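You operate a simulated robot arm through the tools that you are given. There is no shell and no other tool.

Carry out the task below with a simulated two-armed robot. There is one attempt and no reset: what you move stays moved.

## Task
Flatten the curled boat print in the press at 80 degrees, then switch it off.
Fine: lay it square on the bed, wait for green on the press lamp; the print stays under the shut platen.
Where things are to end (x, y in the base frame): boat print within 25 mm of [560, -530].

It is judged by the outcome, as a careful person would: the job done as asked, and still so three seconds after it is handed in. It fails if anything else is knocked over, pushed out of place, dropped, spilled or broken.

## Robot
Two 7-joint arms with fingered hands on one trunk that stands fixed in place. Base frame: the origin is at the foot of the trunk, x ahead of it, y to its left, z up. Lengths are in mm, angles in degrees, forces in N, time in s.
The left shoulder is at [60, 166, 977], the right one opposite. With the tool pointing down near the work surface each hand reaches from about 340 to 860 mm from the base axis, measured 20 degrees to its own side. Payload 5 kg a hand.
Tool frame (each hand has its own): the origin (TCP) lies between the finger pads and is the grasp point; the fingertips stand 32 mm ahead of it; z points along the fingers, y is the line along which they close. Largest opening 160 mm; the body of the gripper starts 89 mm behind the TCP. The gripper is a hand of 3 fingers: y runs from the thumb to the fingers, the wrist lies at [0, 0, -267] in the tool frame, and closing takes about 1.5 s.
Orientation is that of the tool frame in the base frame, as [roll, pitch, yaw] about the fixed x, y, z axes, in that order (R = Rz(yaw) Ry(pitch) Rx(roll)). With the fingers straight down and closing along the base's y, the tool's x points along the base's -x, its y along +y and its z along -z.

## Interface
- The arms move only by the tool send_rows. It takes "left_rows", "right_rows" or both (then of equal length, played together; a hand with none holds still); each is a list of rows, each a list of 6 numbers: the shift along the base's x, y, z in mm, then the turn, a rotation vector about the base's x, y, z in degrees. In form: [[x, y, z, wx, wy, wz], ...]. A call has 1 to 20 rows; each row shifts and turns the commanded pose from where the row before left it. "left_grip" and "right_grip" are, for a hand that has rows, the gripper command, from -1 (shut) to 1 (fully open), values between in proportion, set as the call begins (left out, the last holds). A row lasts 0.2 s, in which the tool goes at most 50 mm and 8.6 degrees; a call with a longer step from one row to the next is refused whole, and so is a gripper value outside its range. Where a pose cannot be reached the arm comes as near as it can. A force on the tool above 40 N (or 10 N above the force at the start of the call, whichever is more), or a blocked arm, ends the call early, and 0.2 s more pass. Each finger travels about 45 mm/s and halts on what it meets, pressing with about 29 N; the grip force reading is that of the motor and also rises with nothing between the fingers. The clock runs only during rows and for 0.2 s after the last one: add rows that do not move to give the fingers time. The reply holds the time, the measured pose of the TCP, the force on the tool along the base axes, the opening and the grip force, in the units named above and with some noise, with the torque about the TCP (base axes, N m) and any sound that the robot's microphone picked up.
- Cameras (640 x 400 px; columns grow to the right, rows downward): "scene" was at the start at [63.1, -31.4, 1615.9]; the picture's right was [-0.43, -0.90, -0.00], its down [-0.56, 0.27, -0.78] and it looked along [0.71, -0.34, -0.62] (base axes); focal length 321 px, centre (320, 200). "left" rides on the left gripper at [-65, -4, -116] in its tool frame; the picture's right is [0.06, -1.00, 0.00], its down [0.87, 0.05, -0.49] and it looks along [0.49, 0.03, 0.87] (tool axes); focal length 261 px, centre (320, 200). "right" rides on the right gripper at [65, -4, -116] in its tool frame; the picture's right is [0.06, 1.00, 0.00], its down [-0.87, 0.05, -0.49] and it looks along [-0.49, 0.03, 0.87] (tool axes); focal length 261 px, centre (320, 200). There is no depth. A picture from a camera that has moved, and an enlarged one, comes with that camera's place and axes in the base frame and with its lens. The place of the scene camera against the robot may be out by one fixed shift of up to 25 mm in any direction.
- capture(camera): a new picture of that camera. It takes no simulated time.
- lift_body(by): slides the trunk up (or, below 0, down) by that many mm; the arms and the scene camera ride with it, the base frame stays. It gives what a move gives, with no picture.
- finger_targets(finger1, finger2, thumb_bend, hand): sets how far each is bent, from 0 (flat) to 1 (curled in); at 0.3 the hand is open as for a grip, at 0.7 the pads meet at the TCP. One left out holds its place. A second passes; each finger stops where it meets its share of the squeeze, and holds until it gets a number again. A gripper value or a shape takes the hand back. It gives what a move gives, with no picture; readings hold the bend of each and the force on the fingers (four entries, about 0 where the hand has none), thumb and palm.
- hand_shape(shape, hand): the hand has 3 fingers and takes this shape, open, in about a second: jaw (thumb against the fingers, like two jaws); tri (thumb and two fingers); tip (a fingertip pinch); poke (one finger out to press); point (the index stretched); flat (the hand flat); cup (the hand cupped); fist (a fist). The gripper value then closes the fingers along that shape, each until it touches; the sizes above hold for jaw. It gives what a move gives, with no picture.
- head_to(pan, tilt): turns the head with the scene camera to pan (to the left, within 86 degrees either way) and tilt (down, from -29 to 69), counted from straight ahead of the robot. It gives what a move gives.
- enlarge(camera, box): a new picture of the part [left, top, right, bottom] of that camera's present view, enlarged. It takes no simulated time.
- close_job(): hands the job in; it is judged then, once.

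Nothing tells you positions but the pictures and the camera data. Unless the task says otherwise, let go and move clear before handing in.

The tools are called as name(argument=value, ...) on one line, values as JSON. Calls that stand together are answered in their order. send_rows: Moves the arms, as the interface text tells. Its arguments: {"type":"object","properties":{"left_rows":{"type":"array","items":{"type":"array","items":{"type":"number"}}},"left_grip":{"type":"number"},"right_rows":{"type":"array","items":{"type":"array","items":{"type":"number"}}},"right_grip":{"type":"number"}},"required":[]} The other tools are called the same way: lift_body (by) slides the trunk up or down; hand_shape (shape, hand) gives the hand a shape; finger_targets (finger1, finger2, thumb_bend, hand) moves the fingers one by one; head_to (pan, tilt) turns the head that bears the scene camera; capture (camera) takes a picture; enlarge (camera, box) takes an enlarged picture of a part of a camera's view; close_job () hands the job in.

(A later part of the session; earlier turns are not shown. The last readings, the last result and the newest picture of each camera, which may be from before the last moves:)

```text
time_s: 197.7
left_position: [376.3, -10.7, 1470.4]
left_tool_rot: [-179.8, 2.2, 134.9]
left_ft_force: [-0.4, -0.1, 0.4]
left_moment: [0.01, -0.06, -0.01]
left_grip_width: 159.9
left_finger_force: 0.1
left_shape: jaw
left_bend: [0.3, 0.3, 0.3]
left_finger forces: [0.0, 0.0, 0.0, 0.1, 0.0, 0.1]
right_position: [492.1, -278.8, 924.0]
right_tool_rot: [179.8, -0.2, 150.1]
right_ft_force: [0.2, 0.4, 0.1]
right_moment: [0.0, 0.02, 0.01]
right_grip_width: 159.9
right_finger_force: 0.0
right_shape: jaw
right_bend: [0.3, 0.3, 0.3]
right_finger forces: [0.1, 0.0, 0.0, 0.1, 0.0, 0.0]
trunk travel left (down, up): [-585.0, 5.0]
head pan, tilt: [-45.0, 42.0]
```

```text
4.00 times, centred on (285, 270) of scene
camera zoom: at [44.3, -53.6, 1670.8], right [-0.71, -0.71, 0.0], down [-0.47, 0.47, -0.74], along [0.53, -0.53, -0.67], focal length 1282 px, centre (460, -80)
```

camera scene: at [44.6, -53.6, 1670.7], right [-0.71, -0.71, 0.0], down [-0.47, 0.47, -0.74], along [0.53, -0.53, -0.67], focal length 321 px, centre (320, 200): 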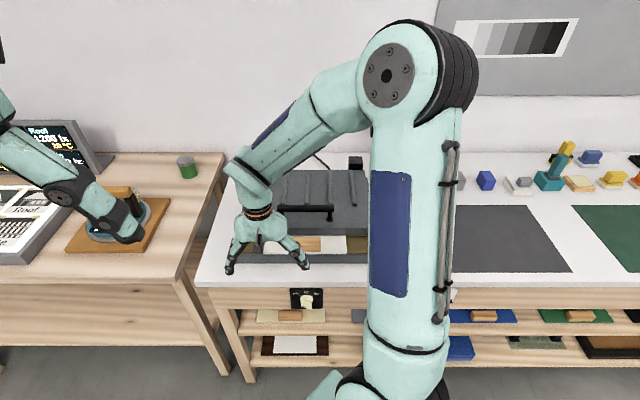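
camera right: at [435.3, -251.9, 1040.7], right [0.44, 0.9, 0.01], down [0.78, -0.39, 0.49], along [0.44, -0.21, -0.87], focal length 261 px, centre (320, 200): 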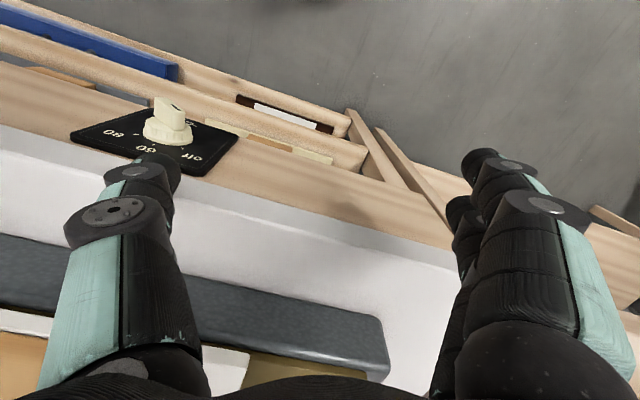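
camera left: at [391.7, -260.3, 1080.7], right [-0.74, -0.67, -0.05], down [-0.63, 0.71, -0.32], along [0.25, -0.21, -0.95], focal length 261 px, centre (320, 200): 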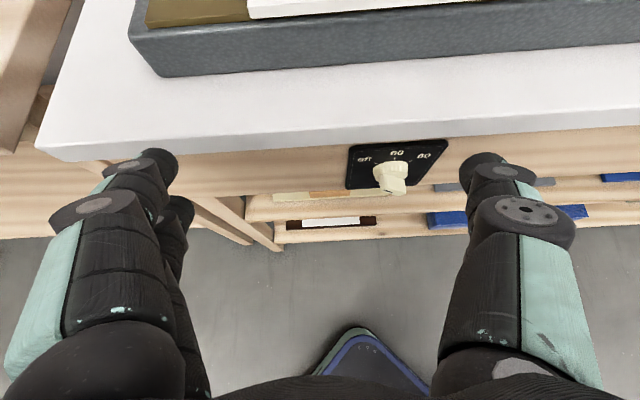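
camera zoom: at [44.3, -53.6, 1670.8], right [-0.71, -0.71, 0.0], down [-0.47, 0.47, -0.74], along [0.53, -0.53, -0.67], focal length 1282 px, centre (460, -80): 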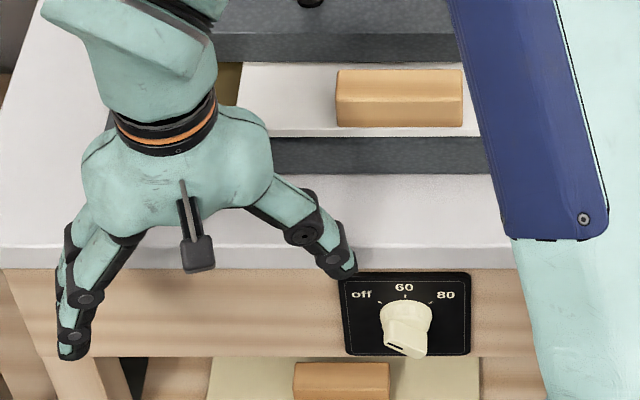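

The thumb is just left of the dial. Lowering further in front of the panel.

send_rows(right_rows=[[0, 0, -15, 0, 0, 0], [0, 0, -15, 0, 0, 0], [0, 0, -15, 0, 0, 0], [0, 0, -15, 0, 0, 0], [0, 0, -14, 0, 0, 0], [0, 0, 0, 0, 0, 0]])

capture(camera="right")

enlarge(camera="right", box=[90, 50, 230, 200])

enlarge(camera="scene", box=[270, 270, 350, 330])

```text
time_s: 199.1
left_position: [377.3, -10.1, 1469.1]
left_tool_rot: [-179.9, 2.4, 134.8]
left_ft_force: [0.3, 0.5, 0.9]
left_moment: [0.02, 0.02, 0.0]
left_grip_width: 159.9
left_finger_force: 0.1
left_shape: jaw
left_bend: [0.3, 0.3, 0.3]
left_finger forces: [0.0, 0.0, 0.0, 0.0, 0.0, 0.0]
right_position: [491.6, -279.0, 851.6]
right_tool_rot: [179.8, -0.2, 150.1]
right_ft_force: [0.2, 0.1, -1.0]
right_moment: [-0.01, 0.0, 0.02]
right_grip_width: 160.0
right_finger_force: 0.0
right_shape: jaw
right_bend: [0.3, 0.3, 0.3]
right_finger forces: [0.0, 0.0, 0.0, 0.1, 0.0, 0.0]
trunk travel left (down, up): [-585.0, 5.0]
head pan, tilt: [-45.0, 42.0]
```

```text
taken
camera right: at [433.9, -252.5, 968.0], right [0.44, 0.9, 0.01], down [0.78, -0.39, 0.49], along [0.44, -0.21, -0.87], focal length 261 px, centre (320, 200)
```

right: 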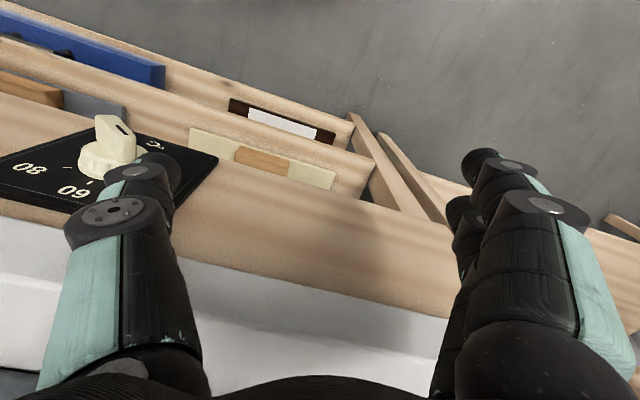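

```text
2.67 times, centred on (160, 125) of right
camera zoom: at [433.9, -252.5, 968.0], right [0.44, 0.9, 0.01], down [0.78, -0.39, 0.49], along [0.44, -0.21, -0.87], focal length 695 px, centre (747, 400)
```

zoom: 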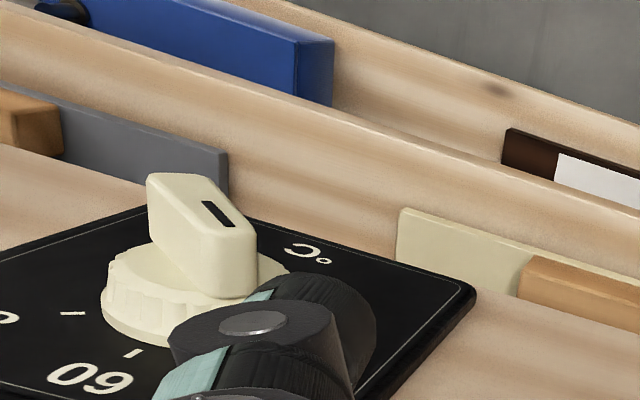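

```text
6.67 times, centred on (310, 300) of scene
camera zoom: at [44.4, -53.6, 1670.8], right [-0.71, -0.71, 0.0], down [-0.47, 0.47, -0.74], along [0.53, -0.53, -0.67], focal length 2137 px, centre (387, -467)
```

zoom: 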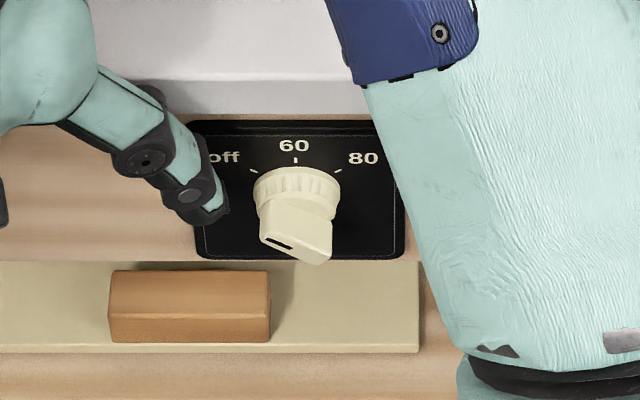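

The thumb is now beside the knob's raised end. I'll go down 14 mm so its tip is slightly above the knob's centre line, then approach from the left.

send_rows(right_rows=[[0, 0, -7, 0, 0, 0], [0, 0, -7, 0, 0, 0], [-3.5, -3.5, 0, 0, 0, 0], [-3.5, -3.5, 0, 0, 0, 0], [-2.5, -2.5, 0, 0, 0, 0], [0, 0, 0, 0, 0, 0]])

enlarge(camera="right", box=[50, 50, 190, 200])

enlarge(camera="scene", box=[270, 270, 350, 330])

```text
time_s: 200.4
left_position: [376.4, -11.1, 1468.8]
left_tool_rot: [-179.9, 2.3, 134.8]
left_ft_force: [0.4, 0.3, -0.3]
left_moment: [0.0, 0.0, 0.0]
left_grip_width: 160.1
left_finger_force: 0.1
left_shape: jaw
left_bend: [0.3, 0.3, 0.3]
left_finger forces: [0.1, 0.0, 0.0, 0.0, 0.0, 0.0]
right_position: [479.7, -288.2, 836.3]
right_tool_rot: [179.7, -0.2, 150.1]
right_ft_force: [0.7, 1.5, 0.1]
right_moment: [-0.02, 0.0, 0.06]
right_grip_width: 159.9
right_finger_force: 0.1
right_shape: jaw
right_bend: [0.3, 0.3, 0.3]
right_finger forces: [0.0, 0.1, 0.1, 0.1, 1.2, 0.0]
trunk travel left (down, up): [-585.0, 5.0]
head pan, tilt: [-45.0, 42.0]
```

```text
2.67 times, centred on (120, 125) of right
camera zoom: at [422.9, -261.0, 952.3], right [0.44, 0.9, 0.01], down [0.78, -0.39, 0.49], along [0.44, -0.21, -0.87], focal length 695 px, centre (853, 400)
```

zoom: 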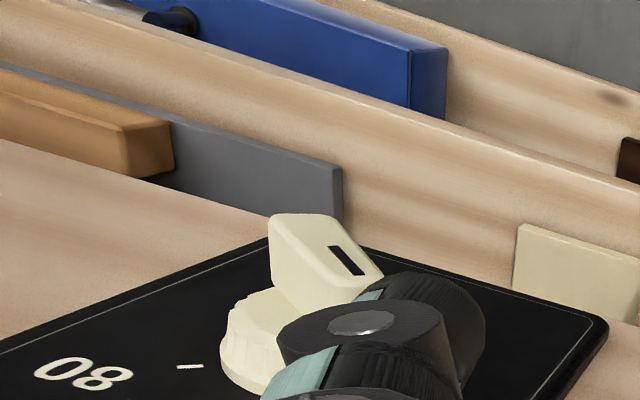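

```text
6.67 times, centred on (310, 300) of scene
camera zoom: at [44.8, -53.5, 1670.7], right [-0.71, -0.71, 0.0], down [-0.47, 0.47, -0.74], along [0.53, -0.53, -0.67], focal length 2137 px, centre (387, -467)
```

zoom: 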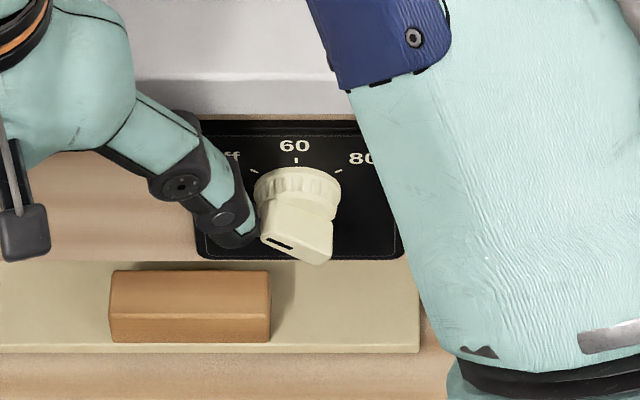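

First contact with the knob (about 1 N). Now sweeping slowly to the right.

send_rows(right_rows=[[-2.1, -2.1, 0, 0, 0, 0], [-2.1, -2.1, 0, 0, 0, 0], [-2.1, -2.1, 0, 0, 0, 0], [0, 0, 0, 0, 0, 0]])

enlarge(camera="right", box=[50, 50, 190, 200])

enlarge(camera="scene", box=[270, 270, 350, 330])

```text
time_s: 201.4
left_position: [377.2, -10.4, 1469.4]
left_tool_rot: [-179.9, 2.2, 134.9]
left_ft_force: [-0.3, -0.3, 0.4]
left_moment: [-0.02, -0.01, 0.02]
left_grip_width: 159.9
left_finger_force: 0.1
left_shape: jaw
left_bend: [0.3, 0.3, 0.3]
left_finger forces: [0.0, 0.0, 0.0, 0.0, 0.1, 0.0]
right_position: [476.7, -293.1, 837.3]
right_tool_rot: [179.6, -0.2, 150.3]
right_ft_force: [9.7, 5.6, 7.6]
right_moment: [-0.43, 0.13, 0.46]
right_grip_width: 159.4
right_finger_force: 0.1
right_shape: jaw
right_bend: [0.3, 0.3, 0.32]
right_finger forces: [0.0, 0.0, 0.0, 0.0, 11.8, 0.1]
trunk travel left (down, up): [-585.0, 5.0]
head pan, tilt: [-45.0, 42.0]
```

```text
2.67 times, centred on (120, 125) of right
camera zoom: at [418.7, -266.8, 952.5], right [0.44, 0.9, 0.01], down [0.78, -0.39, 0.49], along [0.44, -0.21, -0.87], focal length 695 px, centre (853, 400)
```

zoom: 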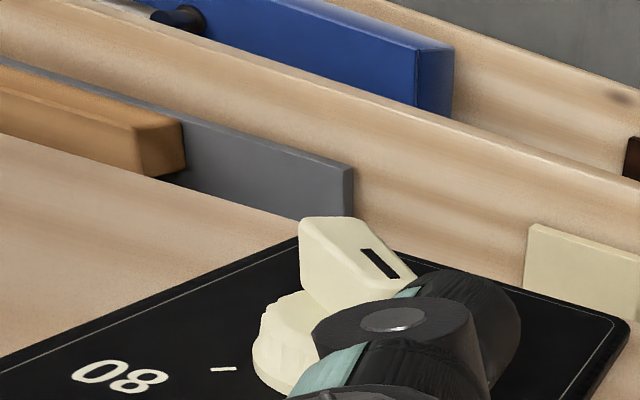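

```text
6.67 times, centred on (310, 300) of scene
camera zoom: at [45.2, -52.6, 1670.8], right [-0.71, -0.71, 0.0], down [-0.47, 0.47, -0.74], along [0.53, -0.53, -0.67], focal length 2137 px, centre (387, -467)
```

zoom: 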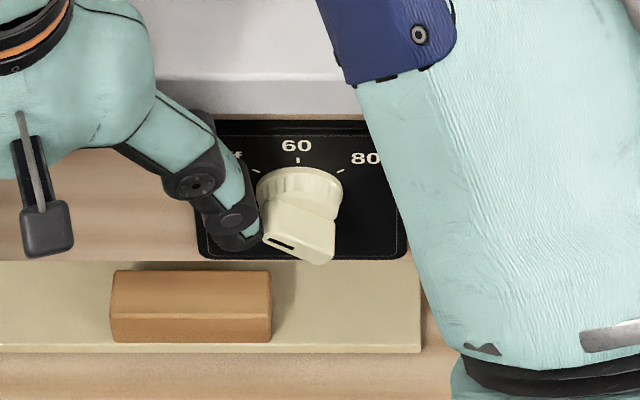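

The thumb is pushing straight along the bar, which gives no turning. Clockwise needs the right-hand end pressed down instead, so I'll back off, lift, move over the bar's right end and push downward.

send_rows(right_rows=[[3.5, 3.5, 0, 0, 0, 0], [2.5, 2.5, 0, 0, 0, 0], [0, 0, 10, 0, 0, 0], [0, 0, 10, 0, 0, 0], [0, 0, 12, 0, 0, 0], [-6, -6, 0, 0, 0, 0], [-7, -7, 0, 0, 0, 0], [-7, -7, 0, 0, 0, 0], [-7, -7, 0, 0, 0, 0], [-6, -6, 0, 0, 0, 0], [0, 0, 0, 0, 0, 0]])

capture(camera="right")

enlarge(camera="scene", box=[270, 270, 350, 330])

```text
time_s: 203.8
left_position: [376.2, -11.6, 1468.6]
left_tool_rot: [-179.9, 2.3, 134.7]
left_ft_force: [0.0, 0.1, 0.2]
left_moment: [0.01, -0.01, 0.0]
left_grip_width: 159.9
left_finger_force: 0.1
left_shape: jaw
left_bend: [0.3, 0.3, 0.3]
left_finger forces: [0.0, 0.0, 0.0, 0.0, 0.0, 0.1]
right_position: [448.4, -321.0, 868.7]
right_tool_rot: [179.7, -0.1, 150.1]
right_ft_force: [-0.4, -0.3, -0.2]
right_moment: [-0.01, 0.02, -0.01]
right_grip_width: 160.0
right_finger_force: 0.0
right_shape: jaw
right_bend: [0.3, 0.3, 0.3]
right_finger forces: [0.0, 0.1, 0.0, 0.0, 0.2, 0.0]
trunk travel left (down, up): [-585.0, 5.0]
head pan, tilt: [-45.0, 42.0]
```

```text
taken
camera right: at [389.8, -294.4, 984.8], right [0.44, 0.9, 0.01], down [0.78, -0.39, 0.49], along [0.44, -0.21, -0.87], focal length 261 px, centre (320, 200)
```

right: 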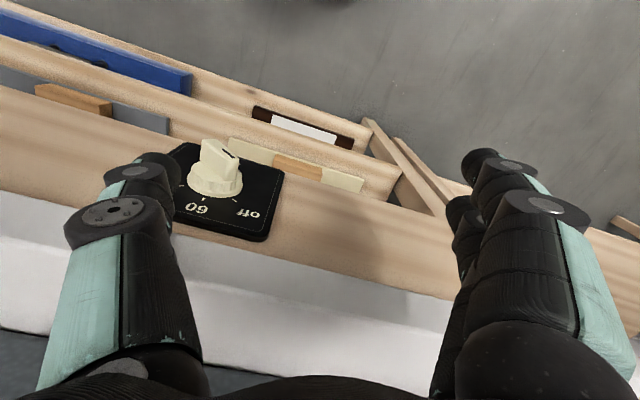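

```text
6.67 times, centred on (310, 300) of scene
camera zoom: at [44.8, -53.5, 1670.7], right [-0.71, -0.71, 0.0], down [-0.47, 0.47, -0.74], along [0.53, -0.53, -0.67], focal length 2137 px, centre (387, -467)
```

zoom: 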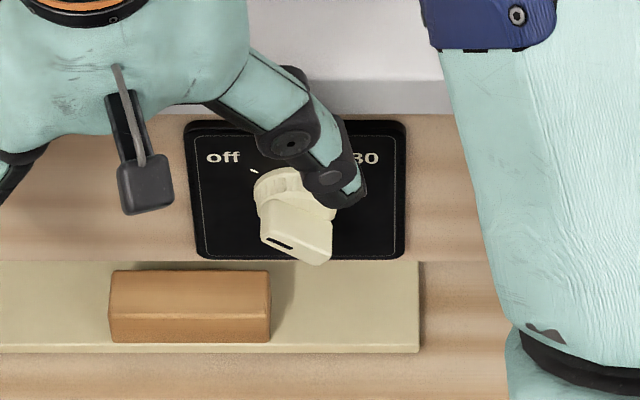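

The thumb is above the bar's right end. Lowering to contact and pressing down.

send_rows(right_rows=[[0, 0, -10, 0, 0, 0], [0, 0, -10, 0, 0, 0], [0, 0, -10, 0, 0, 0], [0, 0, -5, 0, 0, 0], [0, 0, 0, 0, 0, 0]])

send_rows(right_rows=[[0, 0, -3, 0, 0, 0], [0, 0, -3, 0, 0, 0], [0, 0, -3, 0, 0, 0], [0, 0, 0, 0, 0, 0]])

enlarge(camera="scene", box=[270, 270, 350, 330])

enlarge(camera="right", box=[110, 80, 300, 250])

```text
time_s: 205.1
left_position: [376.3, -10.4, 1469.8]
left_tool_rot: [-179.9, 2.4, 134.8]
left_ft_force: [0.0, -0.1, -0.3]
left_moment: [-0.01, -0.03, -0.02]
left_grip_width: 159.8
left_finger_force: 0.0
left_shape: jaw
left_bend: [0.3, 0.3, 0.3]
left_finger forces: [0.1, 0.0, 0.0, 0.0, 0.0, 0.0]
right_position: [449.2, -321.0, 836.0]
right_tool_rot: [179.6, -0.1, 150.1]
right_ft_force: [-0.3, 0.6, 0.7]
right_moment: [-0.03, 0.02, 0.0]
right_grip_width: 159.7
right_finger_force: 0.0
right_shape: jaw
right_bend: [0.3, 0.3, 0.3]
right_finger forces: [0.1, 0.1, 0.0, 0.0, 0.0, 0.1]
trunk travel left (down, up): [-585.0, 5.0]
head pan, tilt: [-45.0, 42.0]
```

```text
time_s: 206.1
left_position: [375.8, -10.7, 1470.1]
left_tool_rot: [-179.8, 2.3, 134.9]
left_ft_force: [0.4, -0.1, -1.1]
left_moment: [0.0, 0.02, 0.0]
left_grip_width: 159.7
left_finger_force: 0.0
left_shape: jaw
left_bend: [0.3, 0.3, 0.3]
left_finger forces: [0.0, 0.0, 0.1, 0.1, 0.1, 0.0]
right_position: [446.0, -322.2, 824.5]
right_tool_rot: [179.7, -0.2, 150.2]
right_ft_force: [0.5, 0.2, 2.8]
right_moment: [-0.1, 0.11, -0.08]
right_grip_width: 159.8
right_finger_force: 0.1
right_shape: jaw
right_bend: [0.3, 0.3, 0.3]
right_finger forces: [0.0, 0.0, 0.1, 0.0, 1.5, 0.0]
trunk travel left (down, up): [-585.0, 5.0]
head pan, tilt: [-45.0, 42.0]
```

```text
6.67 times, centred on (310, 300) of scene
camera zoom: at [44.5, -53.5, 1670.8], right [-0.71, -0.71, 0.0], down [-0.47, 0.47, -0.74], along [0.53, -0.53, -0.67], focal length 2137 px, centre (387, -467)
```

zoom: 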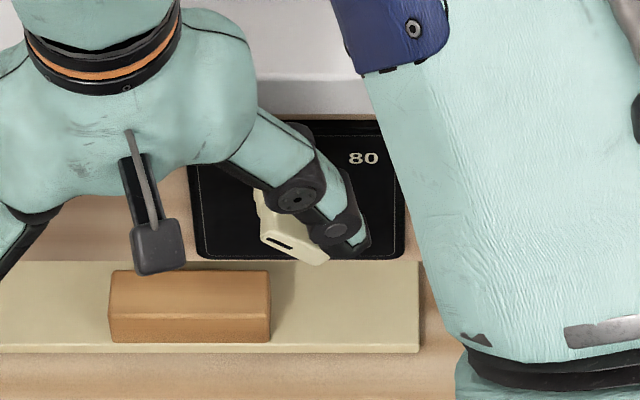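

```text
2.35 times, centred on (205, 165) of right
camera zoom: at [389.2, -295.7, 941.0], right [0.44, 0.9, 0.01], down [0.78, -0.39, 0.49], along [0.44, -0.21, -0.87], focal length 613 px, centre (591, 282)
```

zoom: 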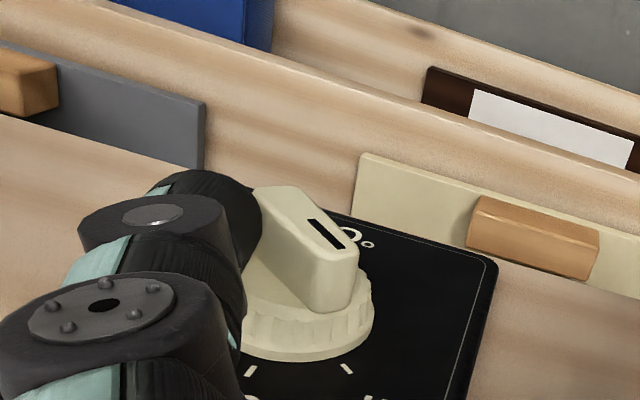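

Contact on the right end. Pressing down further in small steps.

send_rows(right_rows=[[0, 0, -2.5, 0, 0, 0], [0, 0, -2.5, 0, 0, 0], [0, 0, 0, 0, 0, 0]])

enlarge(camera="right", box=[110, 80, 300, 250])

send_rows(right_rows=[[0, 0, -2.5, 0, 0, 0], [0, 0, -2.5, 0, 0, 0], [0, 0, 0, 0, 0, 0]])

enlarge(camera="right", box=[110, 80, 300, 250])

```text
time_s: 206.8
left_position: [376.1, -10.2, 1469.1]
left_tool_rot: [-179.9, 2.2, 134.9]
left_ft_force: [-0.4, -0.2, 0.1]
left_moment: [-0.02, -0.04, -0.01]
left_grip_width: 159.8
left_finger_force: 0.0
left_shape: jaw
left_bend: [0.3, 0.3, 0.3]
left_finger forces: [0.1, 0.1, 0.0, 0.0, 0.0, 0.0]
right_position: [446.7, -321.5, 819.3]
right_tool_rot: [179.7, -0.2, 150.1]
right_ft_force: [-0.2, -0.7, 1.0]
right_moment: [-0.14, 0.07, 0.04]
right_grip_width: 159.9
right_finger_force: 0.1
right_shape: jaw
right_bend: [0.3, 0.3, 0.3]
right_finger forces: [0.0, 0.0, 0.0, 0.0, 1.4, 0.1]
trunk travel left (down, up): [-585.0, 5.0]
head pan, tilt: [-45.0, 42.0]
```

```text
2.35 times, centred on (205, 165) of right
camera zoom: at [388.8, -295.6, 935.3], right [0.44, 0.9, 0.01], down [0.78, -0.39, 0.49], along [0.44, -0.21, -0.87], focal length 613 px, centre (591, 282)
```

zoom: 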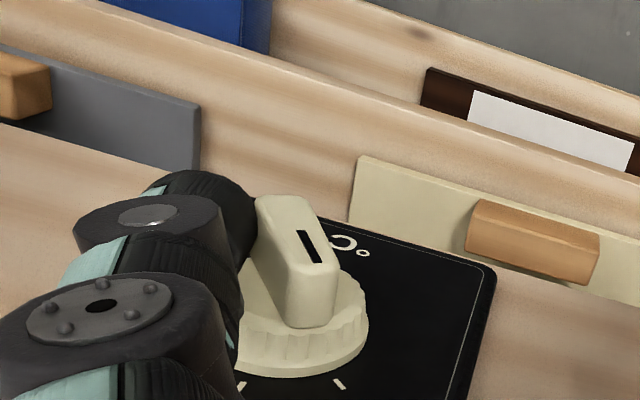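

```text
time_s: 207.7
left_position: [376.1, -12.1, 1469.1]
left_tool_rot: [-179.9, 2.3, 134.8]
left_ft_force: [0.5, 0.1, 0.6]
left_moment: [0.02, 0.02, -0.02]
left_grip_width: 159.9
left_finger_force: 0.0
left_shape: jaw
left_bend: [0.3, 0.3, 0.3]
left_finger forces: [0.0, 0.1, 0.0, 0.1, 0.1, 0.0]
right_position: [445.9, -321.2, 814.7]
right_tool_rot: [179.7, -0.1, 150.1]
right_ft_force: [1.2, -1.1, 2.2]
right_moment: [-0.14, 0.07, 0.09]
right_grip_width: 159.9
right_finger_force: 0.0
right_shape: jaw
right_bend: [0.3, 0.3, 0.29]
right_finger forces: [0.0, 0.1, 0.0, 0.1, 1.6, 0.1]
trunk travel left (down, up): [-585.0, 5.0]
head pan, tilt: [-45.0, 42.0]
```

```text
2.35 times, centred on (205, 165) of right
camera zoom: at [389.1, -294.2, 930.4], right [0.44, 0.9, 0.01], down [0.78, -0.39, 0.49], along [0.44, -0.21, -0.87], focal length 613 px, centre (591, 282)
```

zoom: 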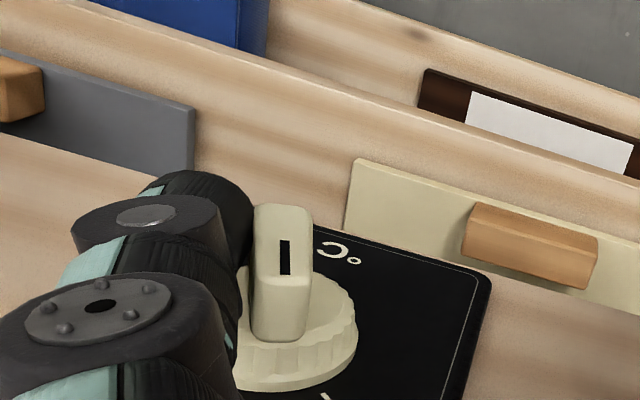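

The knob turns easily (about 1.5 N); its pointer is now nearly upright. Next I'll lift the thumb over to the bar's left side and push the upper end to the right toward 80.

send_rows(right_rows=[[0, 0, 12, 0, 0, 0], [0, 0, 15, 0, 0, 0], [0, 0, 15, 0, 0, 0], [0, 0, 13, 0, 0, 0], [6, 6, 0, 0, 0, 0], [7, 7, 0, 0, 0, 0], [7, 7, 0, 0, 0, 0], [7, 7, 0, 0, 0, 0], [7, 7, 0, 0, 0, 0], [0, 0, 0, 0, 0, 0]])

enlarge(camera="scene", box=[270, 270, 350, 330])

enlarge(camera="right", box=[80, 60, 270, 230])

```text
time_s: 209.8
left_position: [376.2, -11.4, 1469.4]
left_tool_rot: [-179.8, 2.3, 134.8]
left_ft_force: [-0.4, 0.7, -0.2]
left_moment: [0.01, -0.02, 0.0]
left_grip_width: 160.1
left_finger_force: 0.0
left_shape: jaw
left_bend: [0.3, 0.3, 0.3]
left_finger forces: [0.1, 0.0, 0.1, 0.0, 0.0, 0.0]
right_position: [481.8, -285.9, 870.9]
right_tool_rot: [179.8, -0.3, 150.0]
right_ft_force: [0.1, 0.2, 0.4]
right_moment: [0.01, 0.02, 0.02]
right_grip_width: 159.8
right_finger_force: 0.1
right_shape: jaw
right_bend: [0.3, 0.3, 0.3]
right_finger forces: [0.1, 0.0, 0.0, 0.0, 0.0, 0.0]
trunk travel left (down, up): [-585.0, 5.0]
head pan, tilt: [-45.0, 42.0]
```

```text
6.67 times, centred on (310, 300) of scene
camera zoom: at [44.5, -53.8, 1670.7], right [-0.71, -0.71, 0.0], down [-0.47, 0.47, -0.74], along [0.53, -0.53, -0.67], focal length 2137 px, centre (387, -467)
```

zoom: 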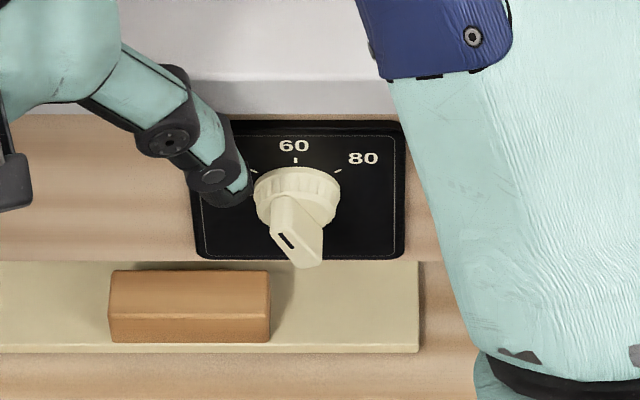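

```text
2.35 times, centred on (175, 145) of right
camera zoom: at [424.6, -259.0, 986.3], right [0.44, 0.9, 0.01], down [0.78, -0.39, 0.49], along [0.44, -0.21, -0.87], focal length 613 px, centre (661, 329)
```

zoom: 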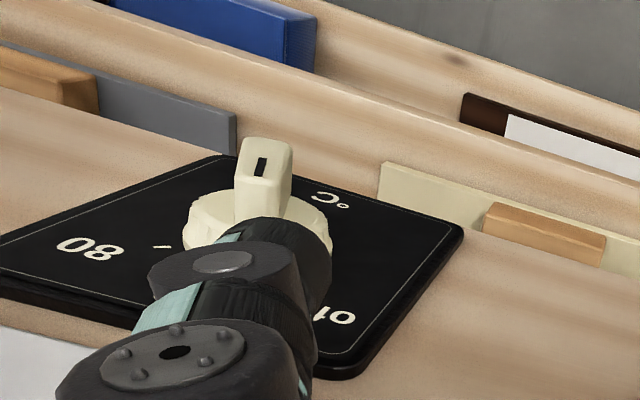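

Seen from the head camera, the pointer is about 30° left of upright, between "off" and "60". The thumb is at its left side; I'll lower it and push right.

send_rows(right_rows=[[0, 0, -10, 0, 0, 0], [0, 0, -12, 0, 0, 0], [0, 0, -10, 0, 0, 0], [-3, -3, 0, 0, 0, 0], [-3, -3, 0, 0, 0, 0], [0, 0, 0, 0, 0, 0]])

send_rows(right_rows=[[-2.5, -2.5, 0, 0, 0, 0], [-2.5, -2.5, 0, 0, 0, 0], [0, 0, 0, 0, 0, 0]])

enlarge(camera="scene", box=[270, 270, 350, 330])

enlarge(camera="right", box=[60, 60, 250, 230])

```text
time_s: 211.2
left_position: [377.5, -10.8, 1469.3]
left_tool_rot: [-179.8, 2.3, 134.9]
left_ft_force: [0.4, -0.5, 1.0]
left_moment: [0.0, -0.02, 0.04]
left_grip_width: 159.6
left_finger_force: 0.0
left_shape: jaw
left_bend: [0.3, 0.3, 0.3]
left_finger forces: [0.0, 0.1, 0.0, 0.1, 0.1, 0.0]
right_position: [475.6, -293.1, 837.6]
right_tool_rot: [179.6, -0.2, 150.2]
right_ft_force: [4.7, 1.7, 2.2]
right_moment: [-0.16, 0.03, 0.28]
right_grip_width: 159.7
right_finger_force: 0.1
right_shape: jaw
right_bend: [0.3, 0.3, 0.31]
right_finger forces: [0.1, 0.0, 0.0, 0.1, 4.9, 0.1]
trunk travel left (down, up): [-585.0, 5.0]
head pan, tilt: [-45.0, 42.0]
```

```text
time_s: 212.1
left_position: [376.2, -10.0, 1468.2]
left_tool_rot: [-179.8, 2.3, 134.8]
left_ft_force: [0.3, -0.5, 0.0]
left_moment: [0.01, -0.02, 0.05]
left_grip_width: 160.0
left_finger_force: 0.0
left_shape: jaw
left_bend: [0.3, 0.3, 0.3]
left_finger forces: [0.0, 0.0, 0.1, 0.0, 0.0, 0.0]
right_position: [468.6, -298.1, 836.4]
right_tool_rot: [179.7, -0.2, 150.0]
right_ft_force: [4.3, 4.6, 4.2]
right_moment: [-0.2, 0.1, 0.05]
right_grip_width: 159.3
right_finger_force: 0.0
right_shape: jaw
right_bend: [0.3, 0.3, 0.31]
right_finger forces: [0.0, 0.1, 0.0, 0.1, 6.1, 0.0]
trunk travel left (down, up): [-585.0, 5.0]
head pan, tilt: [-45.0, 42.0]
```

```text
6.67 times, centred on (310, 300) of scene
camera zoom: at [44.7, -53.0, 1670.8], right [-0.71, -0.71, 0.0], down [-0.47, 0.47, -0.74], along [0.53, -0.53, -0.67], focal length 2137 px, centre (387, -467)
```

zoom: 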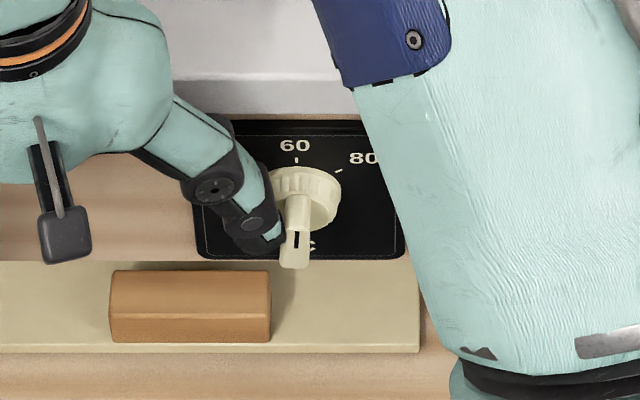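

```text
2.35 times, centred on (155, 145) of right
camera zoom: at [411.3, -270.5, 952.9], right [0.44, 0.9, 0.01], down [0.78, -0.39, 0.49], along [0.44, -0.21, -0.87], focal length 613 px, centre (708, 329)
```

zoom: 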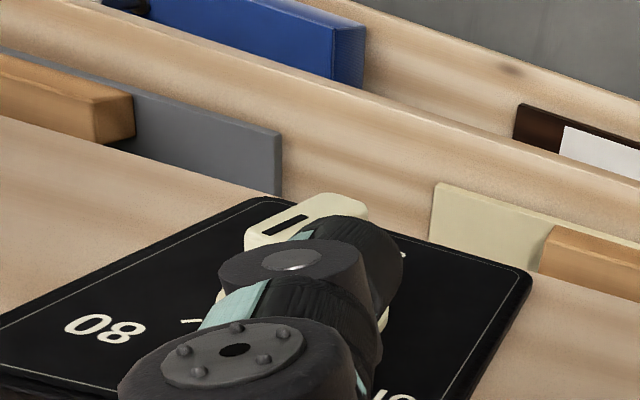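

The pointer is now upright at "60". I'll raise the thumb slightly and keep pushing right toward "80".

send_rows(right_rows=[[0, 0, 4, 0, 0, 0], [-2, -2, 0, 0, 0, 0], [-2, -2, 0, 0, 0, 0], [0, 0, 0, 0, 0, 0]])

enlarge(camera="scene", box=[270, 270, 350, 330])

send_rows(right_rows=[[-2, -2, 0, 0, 0, 0], [-2, -2, 0, 0, 0, 0], [0, 0, 0, 0, 0, 0]])

enlarge(camera="scene", box=[270, 270, 350, 330])

```text
time_s: 213.1
left_position: [375.8, -9.1, 1470.2]
left_tool_rot: [-179.9, 2.2, 134.9]
left_ft_force: [0.6, -0.2, 0.5]
left_moment: [-0.01, 0.0, 0.0]
left_grip_width: 160.1
left_finger_force: 0.1
left_shape: jaw
left_bend: [0.3, 0.3, 0.3]
left_finger forces: [0.1, 0.1, 0.0, 0.0, 0.0, 0.0]
right_position: [468.3, -300.2, 841.1]
right_tool_rot: [179.6, -0.1, 150.2]
right_ft_force: [4.8, 7.7, 8.0]
right_moment: [-0.34, 0.27, -0.09]
right_grip_width: 159.2
right_finger_force: 0.0
right_shape: jaw
right_bend: [0.3, 0.3, 0.32]
right_finger forces: [0.0, 0.1, 0.0, 0.0, 10.3, 0.1]
trunk travel left (down, up): [-585.0, 5.0]
head pan, tilt: [-45.0, 42.0]
```

```text
6.67 times, centred on (310, 300) of scene
camera zoom: at [44.8, -52.4, 1670.9], right [-0.71, -0.71, 0.0], down [-0.47, 0.47, -0.74], along [0.53, -0.53, -0.67], focal length 2137 px, centre (387, -467)
```

zoom: 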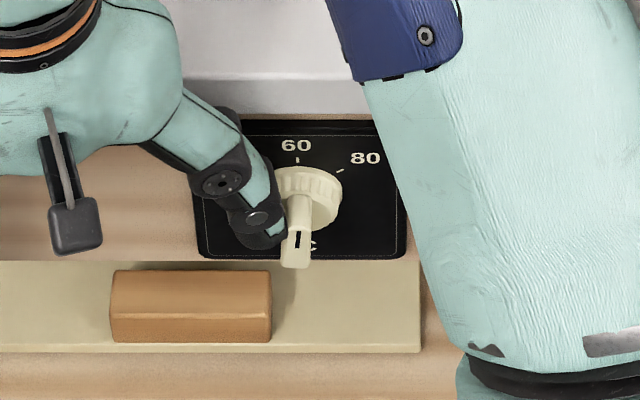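

```text
time_s: 213.8
left_position: [378.1, -8.9, 1470.4]
left_tool_rot: [-179.8, 2.3, 134.9]
left_ft_force: [-1.0, -0.7, 0.5]
left_moment: [0.02, -0.01, -0.02]
left_grip_width: 159.8
left_finger_force: 0.1
left_shape: jaw
left_bend: [0.3, 0.3, 0.3]
left_finger forces: [0.1, 0.0, 0.1, 0.0, 0.1, 0.1]
right_position: [463.9, -303.9, 841.8]
right_tool_rot: [179.7, 0.0, 150.2]
right_ft_force: [10.8, 8.9, 10.8]
right_moment: [-0.5, 0.11, 0.44]
right_grip_width: 158.8
right_finger_force: 0.0
right_shape: jaw
right_bend: [0.3, 0.3, 0.33]
right_finger forces: [0.0, 0.1, 0.0, 0.0, 15.5, 0.0]
trunk travel left (down, up): [-585.0, 5.0]
head pan, tilt: [-45.0, 42.0]
```

```text
6.67 times, centred on (310, 300) of scene
camera zoom: at [45.2, -52.0, 1670.8], right [-0.71, -0.71, 0.0], down [-0.47, 0.47, -0.74], along [0.53, -0.53, -0.67], focal length 2137 px, centre (387, -467)
```

zoom: 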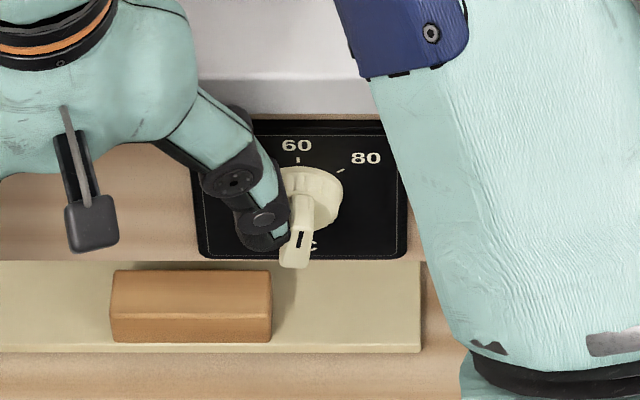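

The force is climbing because the thumb sticks to the bar's side; the contact should follow an arc. I'll move slightly up while continuing right.

send_rows(right_rows=[[0, 0, 3, 0, 0, 0], [-1.5, -1.5, 0.5, 0, 0, 0], [-1.5, -1.5, 0.5, 0, 0, 0], [0, 0, 0, 0, 0, 0]])

enlarge(camera="scene", box=[270, 270, 350, 330])

send_rows(right_rows=[[-2, -2, 0, 0, 0, 0], [-2, -2, 0, 0, 0, 0], [0, 0, 0, 0, 0, 0]])

enlarge(camera="scene", box=[270, 270, 350, 330])

```text
time_s: 214.8
left_position: [377.5, -9.7, 1469.8]
left_tool_rot: [-179.9, 2.2, 134.8]
left_ft_force: [0.1, -0.2, 0.2]
left_moment: [0.02, -0.01, 0.02]
left_grip_width: 159.9
left_finger_force: 0.0
left_shape: jaw
left_bend: [0.3, 0.3, 0.3]
left_finger forces: [0.1, 0.0, 0.1, 0.0, 0.1, 0.0]
right_position: [459.4, -309.9, 846.0]
right_tool_rot: [179.7, -0.3, 150.1]
right_ft_force: [1.5, 5.2, 2.0]
right_moment: [0.01, 0.06, -0.16]
right_grip_width: 159.2
right_finger_force: 0.0
right_shape: jaw
right_bend: [0.3, 0.3, 0.32]
right_finger forces: [0.0, 0.0, 0.1, 0.0, 5.3, 0.0]
trunk travel left (down, up): [-585.0, 5.0]
head pan, tilt: [-45.0, 42.0]
```

```text
6.67 times, centred on (310, 300) of scene
camera zoom: at [44.7, -52.8, 1670.8], right [-0.71, -0.71, 0.0], down [-0.47, 0.47, -0.74], along [0.53, -0.53, -0.67], focal length 2137 px, centre (387, -467)
```

zoom: 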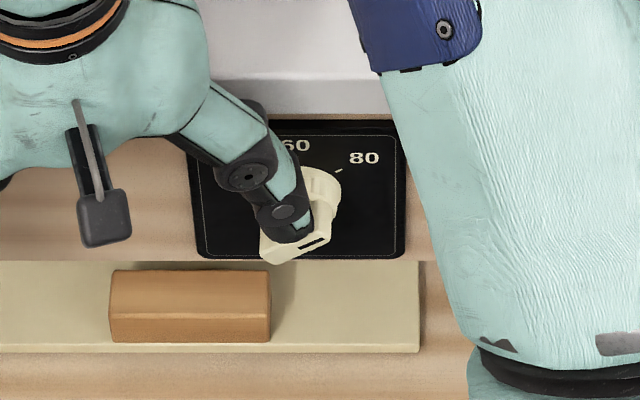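

```text
time_s: 215.7
left_position: [377.1, -8.8, 1469.3]
left_tool_rot: [-179.8, 2.4, 134.9]
left_ft_force: [-0.1, 0.4, -0.7]
left_moment: [0.01, 0.01, -0.03]
left_grip_width: 160.0
left_finger_force: 0.0
left_shape: jaw
left_bend: [0.3, 0.3, 0.3]
left_finger forces: [0.1, 0.0, 0.0, 0.0, 0.1, 0.0]
right_position: [457.0, -310.0, 847.1]
right_tool_rot: [179.7, -0.2, 150.4]
right_ft_force: [7.8, 13.2, 18.8]
right_moment: [-1.05, 0.65, -0.05]
right_grip_width: 158.7
right_finger_force: 0.1
right_shape: jaw
right_bend: [0.3, 0.3, 0.33]
right_finger forces: [0.0, 0.1, 0.0, 0.1, 24.6, 0.0]
trunk travel left (down, up): [-585.0, 5.0]
head pan, tilt: [-45.0, 42.0]
```

```text
6.67 times, centred on (310, 300) of scene
camera zoom: at [44.5, -51.1, 1671.1], right [-0.71, -0.71, 0.0], down [-0.47, 0.47, -0.74], along [0.53, -0.53, -0.67], focal length 2137 px, centre (387, -467)
```

zoom: 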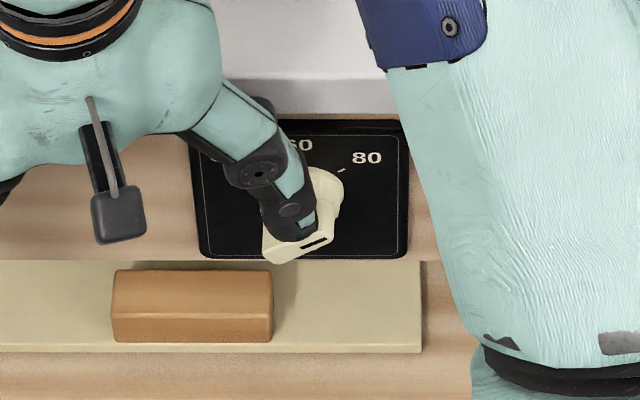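

The knob has swung over to the right and now resists firmly: it seems to be at its end stop on "80". I'll lift the thumb off and look.

send_rows(right_rows=[[3, 3, 3, 0, 0, 0], [3, 3, 8, 0, 0, 0], [0, 0, 15, 0, 0, 0], [0, 0, 15, 0, 0, 0], [7, 7, 10, 0, 0, 0], [10, 10, 0, 0, 0, 0], [12, 12, 0, 0, 0, 0], [0, 0, 0, 0, 0, 0]])

enlarge(camera="scene", box=[270, 270, 350, 330])

capture(camera="scene")

capture(camera="right")

```text
time_s: 217.4
left_position: [374.7, -10.0, 1469.7]
left_tool_rot: [-180.0, 2.4, 134.8]
left_ft_force: [0.6, -0.1, -0.1]
left_moment: [0.02, 0.01, -0.02]
left_grip_width: 160.0
left_finger_force: 0.0
left_shape: jaw
left_bend: [0.3, 0.3, 0.3]
left_finger forces: [0.0, 0.0, 0.1, 0.1, 0.0, 0.0]
right_position: [491.1, -279.5, 894.3]
right_tool_rot: [179.8, -0.3, 150.0]
right_ft_force: [-0.8, 0.0, -0.1]
right_moment: [0.0, -0.01, 0.03]
right_grip_width: 159.7
right_finger_force: 0.1
right_shape: jaw
right_bend: [0.3, 0.3, 0.3]
right_finger forces: [0.0, 0.1, 0.0, 0.1, 0.0, 0.0]
trunk travel left (down, up): [-585.0, 5.0]
head pan, tilt: [-45.0, 42.0]
```

```text
6.67 times, centred on (310, 300) of scene
camera zoom: at [44.5, -53.7, 1670.7], right [-0.71, -0.71, 0.0], down [-0.47, 0.47, -0.74], along [0.53, -0.53, -0.67], focal length 2137 px, centre (387, -467)
```

zoom: 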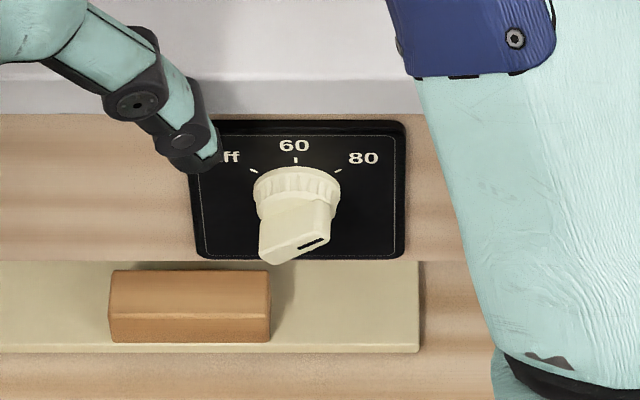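

```text
taken
camera scene: at [44.5, -53.7, 1670.7], right [-0.71, -0.71, 0.0], down [-0.47, 0.47, -0.74], along [0.53, -0.53, -0.67], focal length 321 px, centre (320, 200)
```

scene: 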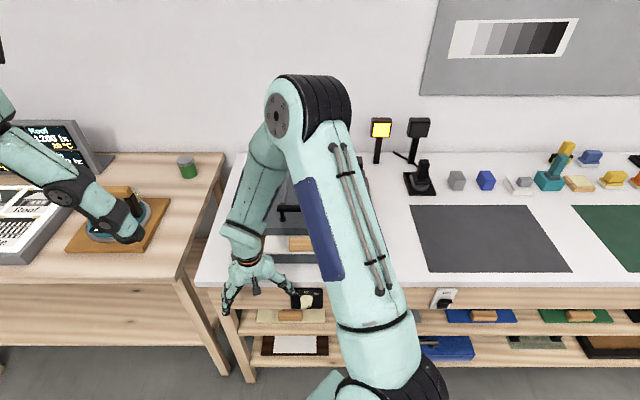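

```text
taken
camera right: at [433.7, -252.2, 1011.0], right [0.44, 0.9, 0.01], down [0.78, -0.39, 0.49], along [0.44, -0.21, -0.87], focal length 261 px, centre (320, 200)
```

right: 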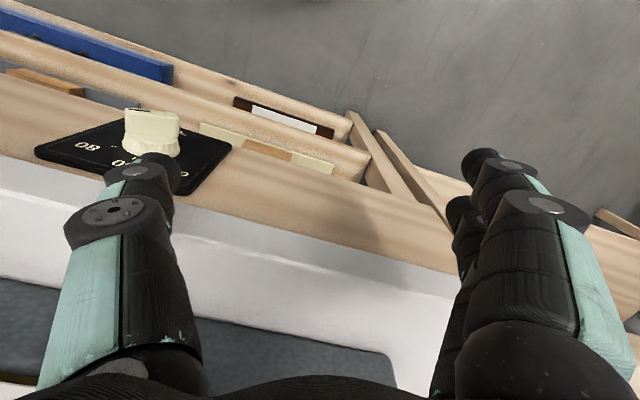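

The dial is on "80" and a lamp on the stand behind the press has lit amber: that's the press lamp, heating. Now I wait for green.

send_rows(right_rows=[[0, 0, 0, 0, 0, 0], [0, 0, 0, 0, 0, 0], [0, 0, 0, 0, 0, 0], [0, 0, 0, 0, 0, 0], [0, 0, 0, 0, 0, 0], [0, 0, 0, 0, 0, 0], [0, 0, 0, 0, 0, 0], [0, 0, 0, 0, 0, 0], [0, 0, 0, 0, 0, 0], [0, 0, 0, 0, 0, 0], [0, 0, 0, 0, 0, 0], [0, 0, 0, 0, 0, 0], [0, 0, 0, 0, 0, 0], [0, 0, 0, 0, 0, 0], [0, 0, 0, 0, 0, 0], [0, 0, 0, 0, 0, 0], [0, 0, 0, 0, 0, 0], [0, 0, 0, 0, 0, 0], [0, 0, 0, 0, 0, 0], [0, 0, 0, 0, 0, 0]])

enlarge(camera="scene", box=[350, 100, 450, 200])

send_rows(right_rows=[[0, 0, 0, 0, 0, 0], [0, 0, 0, 0, 0, 0], [0, 0, 0, 0, 0, 0], [0, 0, 0, 0, 0, 0], [0, 0, 0, 0, 0, 0], [0, 0, 0, 0, 0, 0], [0, 0, 0, 0, 0, 0], [0, 0, 0, 0, 0, 0], [0, 0, 0, 0, 0, 0], [0, 0, 0, 0, 0, 0], [0, 0, 0, 0, 0, 0], [0, 0, 0, 0, 0, 0], [0, 0, 0, 0, 0, 0], [0, 0, 0, 0, 0, 0], [0, 0, 0, 0, 0, 0], [0, 0, 0, 0, 0, 0], [0, 0, 0, 0, 0, 0], [0, 0, 0, 0, 0, 0], [0, 0, 0, 0, 0, 0], [0, 0, 0, 0, 0, 0]])

enlarge(camera="scene", box=[350, 100, 450, 200])

```text
time_s: 221.7
left_position: [376.3, -10.2, 1469.0]
left_tool_rot: [-180.0, 2.3, 134.8]
left_ft_force: [-0.1, -0.7, 0.6]
left_moment: [0.02, 0.0, 0.0]
left_grip_width: 159.9
left_finger_force: 0.0
left_shape: jaw
left_bend: [0.3, 0.3, 0.3]
left_finger forces: [0.1, 0.0, 0.0, 0.0, 0.0, 0.0]
right_position: [491.4, -278.6, 895.5]
right_tool_rot: [179.8, -0.2, 150.1]
right_ft_force: [-0.3, 0.8, 0.9]
right_moment: [-0.03, 0.01, -0.02]
right_grip_width: 160.1
right_finger_force: 0.1
right_shape: jaw
right_bend: [0.3, 0.3, 0.3]
right_finger forces: [0.0, 0.0, 0.1, 0.1, 0.0, 0.0]
trunk travel left (down, up): [-585.0, 5.0]
head pan, tilt: [-45.0, 42.0]
```

```text
4.00 times, centred on (400, 150) of scene
camera zoom: at [44.7, -53.4, 1670.7], right [-0.71, -0.71, 0.0], down [-0.47, 0.47, -0.74], along [0.53, -0.53, -0.67], focal length 1282 px, centre (0, 400)
```

zoom: 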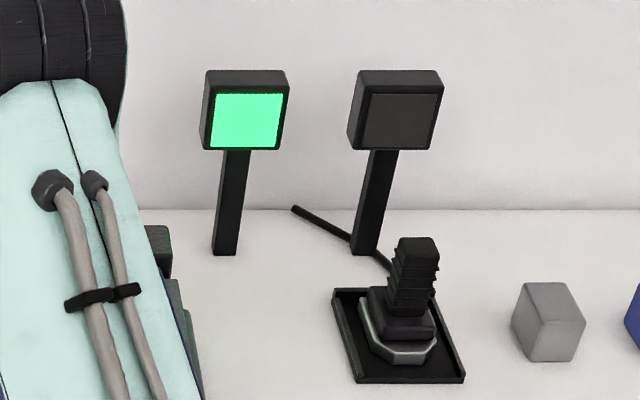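

```text
time_s: 225.8
left_position: [377.0, -10.0, 1468.5]
left_tool_rot: [-179.9, 2.3, 134.7]
left_ft_force: [0.1, 0.4, 0.2]
left_moment: [-0.03, 0.02, 0.01]
left_grip_width: 159.9
left_finger_force: 0.0
left_shape: jaw
left_bend: [0.3, 0.3, 0.3]
left_finger forces: [0.1, 0.0, 0.0, 0.0, 0.0, 0.1]
right_position: [491.7, -278.3, 894.5]
right_tool_rot: [179.7, -0.2, 150.1]
right_ft_force: [0.8, -0.2, -0.1]
right_moment: [0.03, -0.02, -0.03]
right_grip_width: 159.8
right_finger_force: 0.1
right_shape: jaw
right_bend: [0.3, 0.3, 0.3]
right_finger forces: [0.0, 0.0, 0.0, 0.0, 0.0, 0.1]
trunk travel left (down, up): [-585.0, 5.0]
head pan, tilt: [-45.0, 42.0]
```

```text
4.00 times, centred on (400, 150) of scene
camera zoom: at [44.7, -53.4, 1670.7], right [-0.71, -0.71, 0.0], down [-0.47, 0.47, -0.74], along [0.53, -0.53, -0.67], focal length 1282 px, centre (0, 400)
```

zoom: 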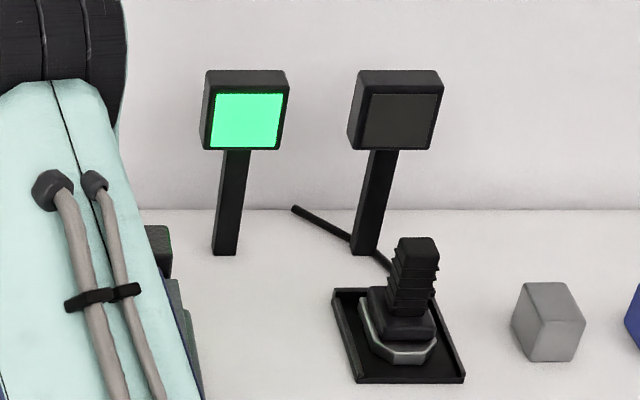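

The press lamp has turned green and stays green. Now I switch the press off: mirror-image of before, first pressing the bar's left end down.

send_rows(right_rows=[[-6, -6, 0, 0, 0, 0], [-7, -7, 0, 0, 0, 0], [-7, -7, 0, 0, 0, 0], [0, 0, -15, 0, 0, 0], [0, 0, -15, 0, 0, 0], [0, 0, -15, 0, 0, 0], [0, 0, -12, 0, 0, 0], [0, 0, 0, 0, 0, 0]])

enlarge(camera="scene", box=[270, 270, 350, 330])

enlarge(camera="right", box=[60, 60, 250, 230])

```text
time_s: 227.7
left_position: [376.7, -10.3, 1468.3]
left_tool_rot: [-179.9, 2.3, 134.8]
left_ft_force: [-0.2, 0.4, 0.5]
left_moment: [0.0, 0.03, 0.01]
left_grip_width: 159.8
left_finger_force: 0.1
left_shape: jaw
left_bend: [0.3, 0.3, 0.3]
left_finger forces: [0.0, 0.0, 0.0, 0.0, 0.0, 0.0]
right_position: [470.4, -297.0, 839.7]
right_tool_rot: [179.7, -0.2, 150.1]
right_ft_force: [-0.6, -0.9, 0.4]
right_moment: [-0.03, 0.02, 0.0]
right_grip_width: 160.0
right_finger_force: 0.1
right_shape: jaw
right_bend: [0.3, 0.3, 0.3]
right_finger forces: [0.0, 0.0, 0.0, 0.0, 0.1, 0.1]
trunk travel left (down, up): [-585.0, 5.0]
head pan, tilt: [-45.0, 42.0]
```

```text
6.67 times, centred on (310, 300) of scene
camera zoom: at [44.6, -53.4, 1670.7], right [-0.71, -0.71, 0.0], down [-0.47, 0.47, -0.74], along [0.53, -0.53, -0.67], focal length 2137 px, centre (387, -467)
```

zoom: 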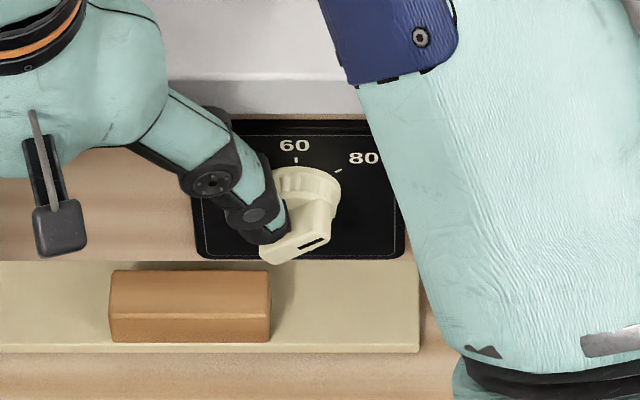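

```text
2.35 times, centred on (155, 145) of right
camera zoom: at [413.4, -270.2, 955.3], right [0.44, 0.9, 0.01], down [0.78, -0.39, 0.49], along [0.44, -0.21, -0.87], focal length 613 px, centre (708, 329)
```

zoom: 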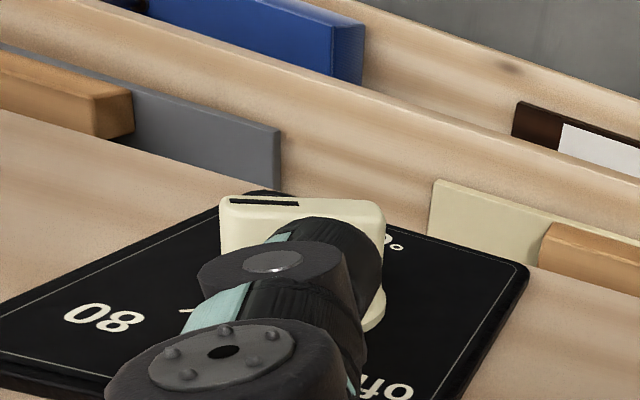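

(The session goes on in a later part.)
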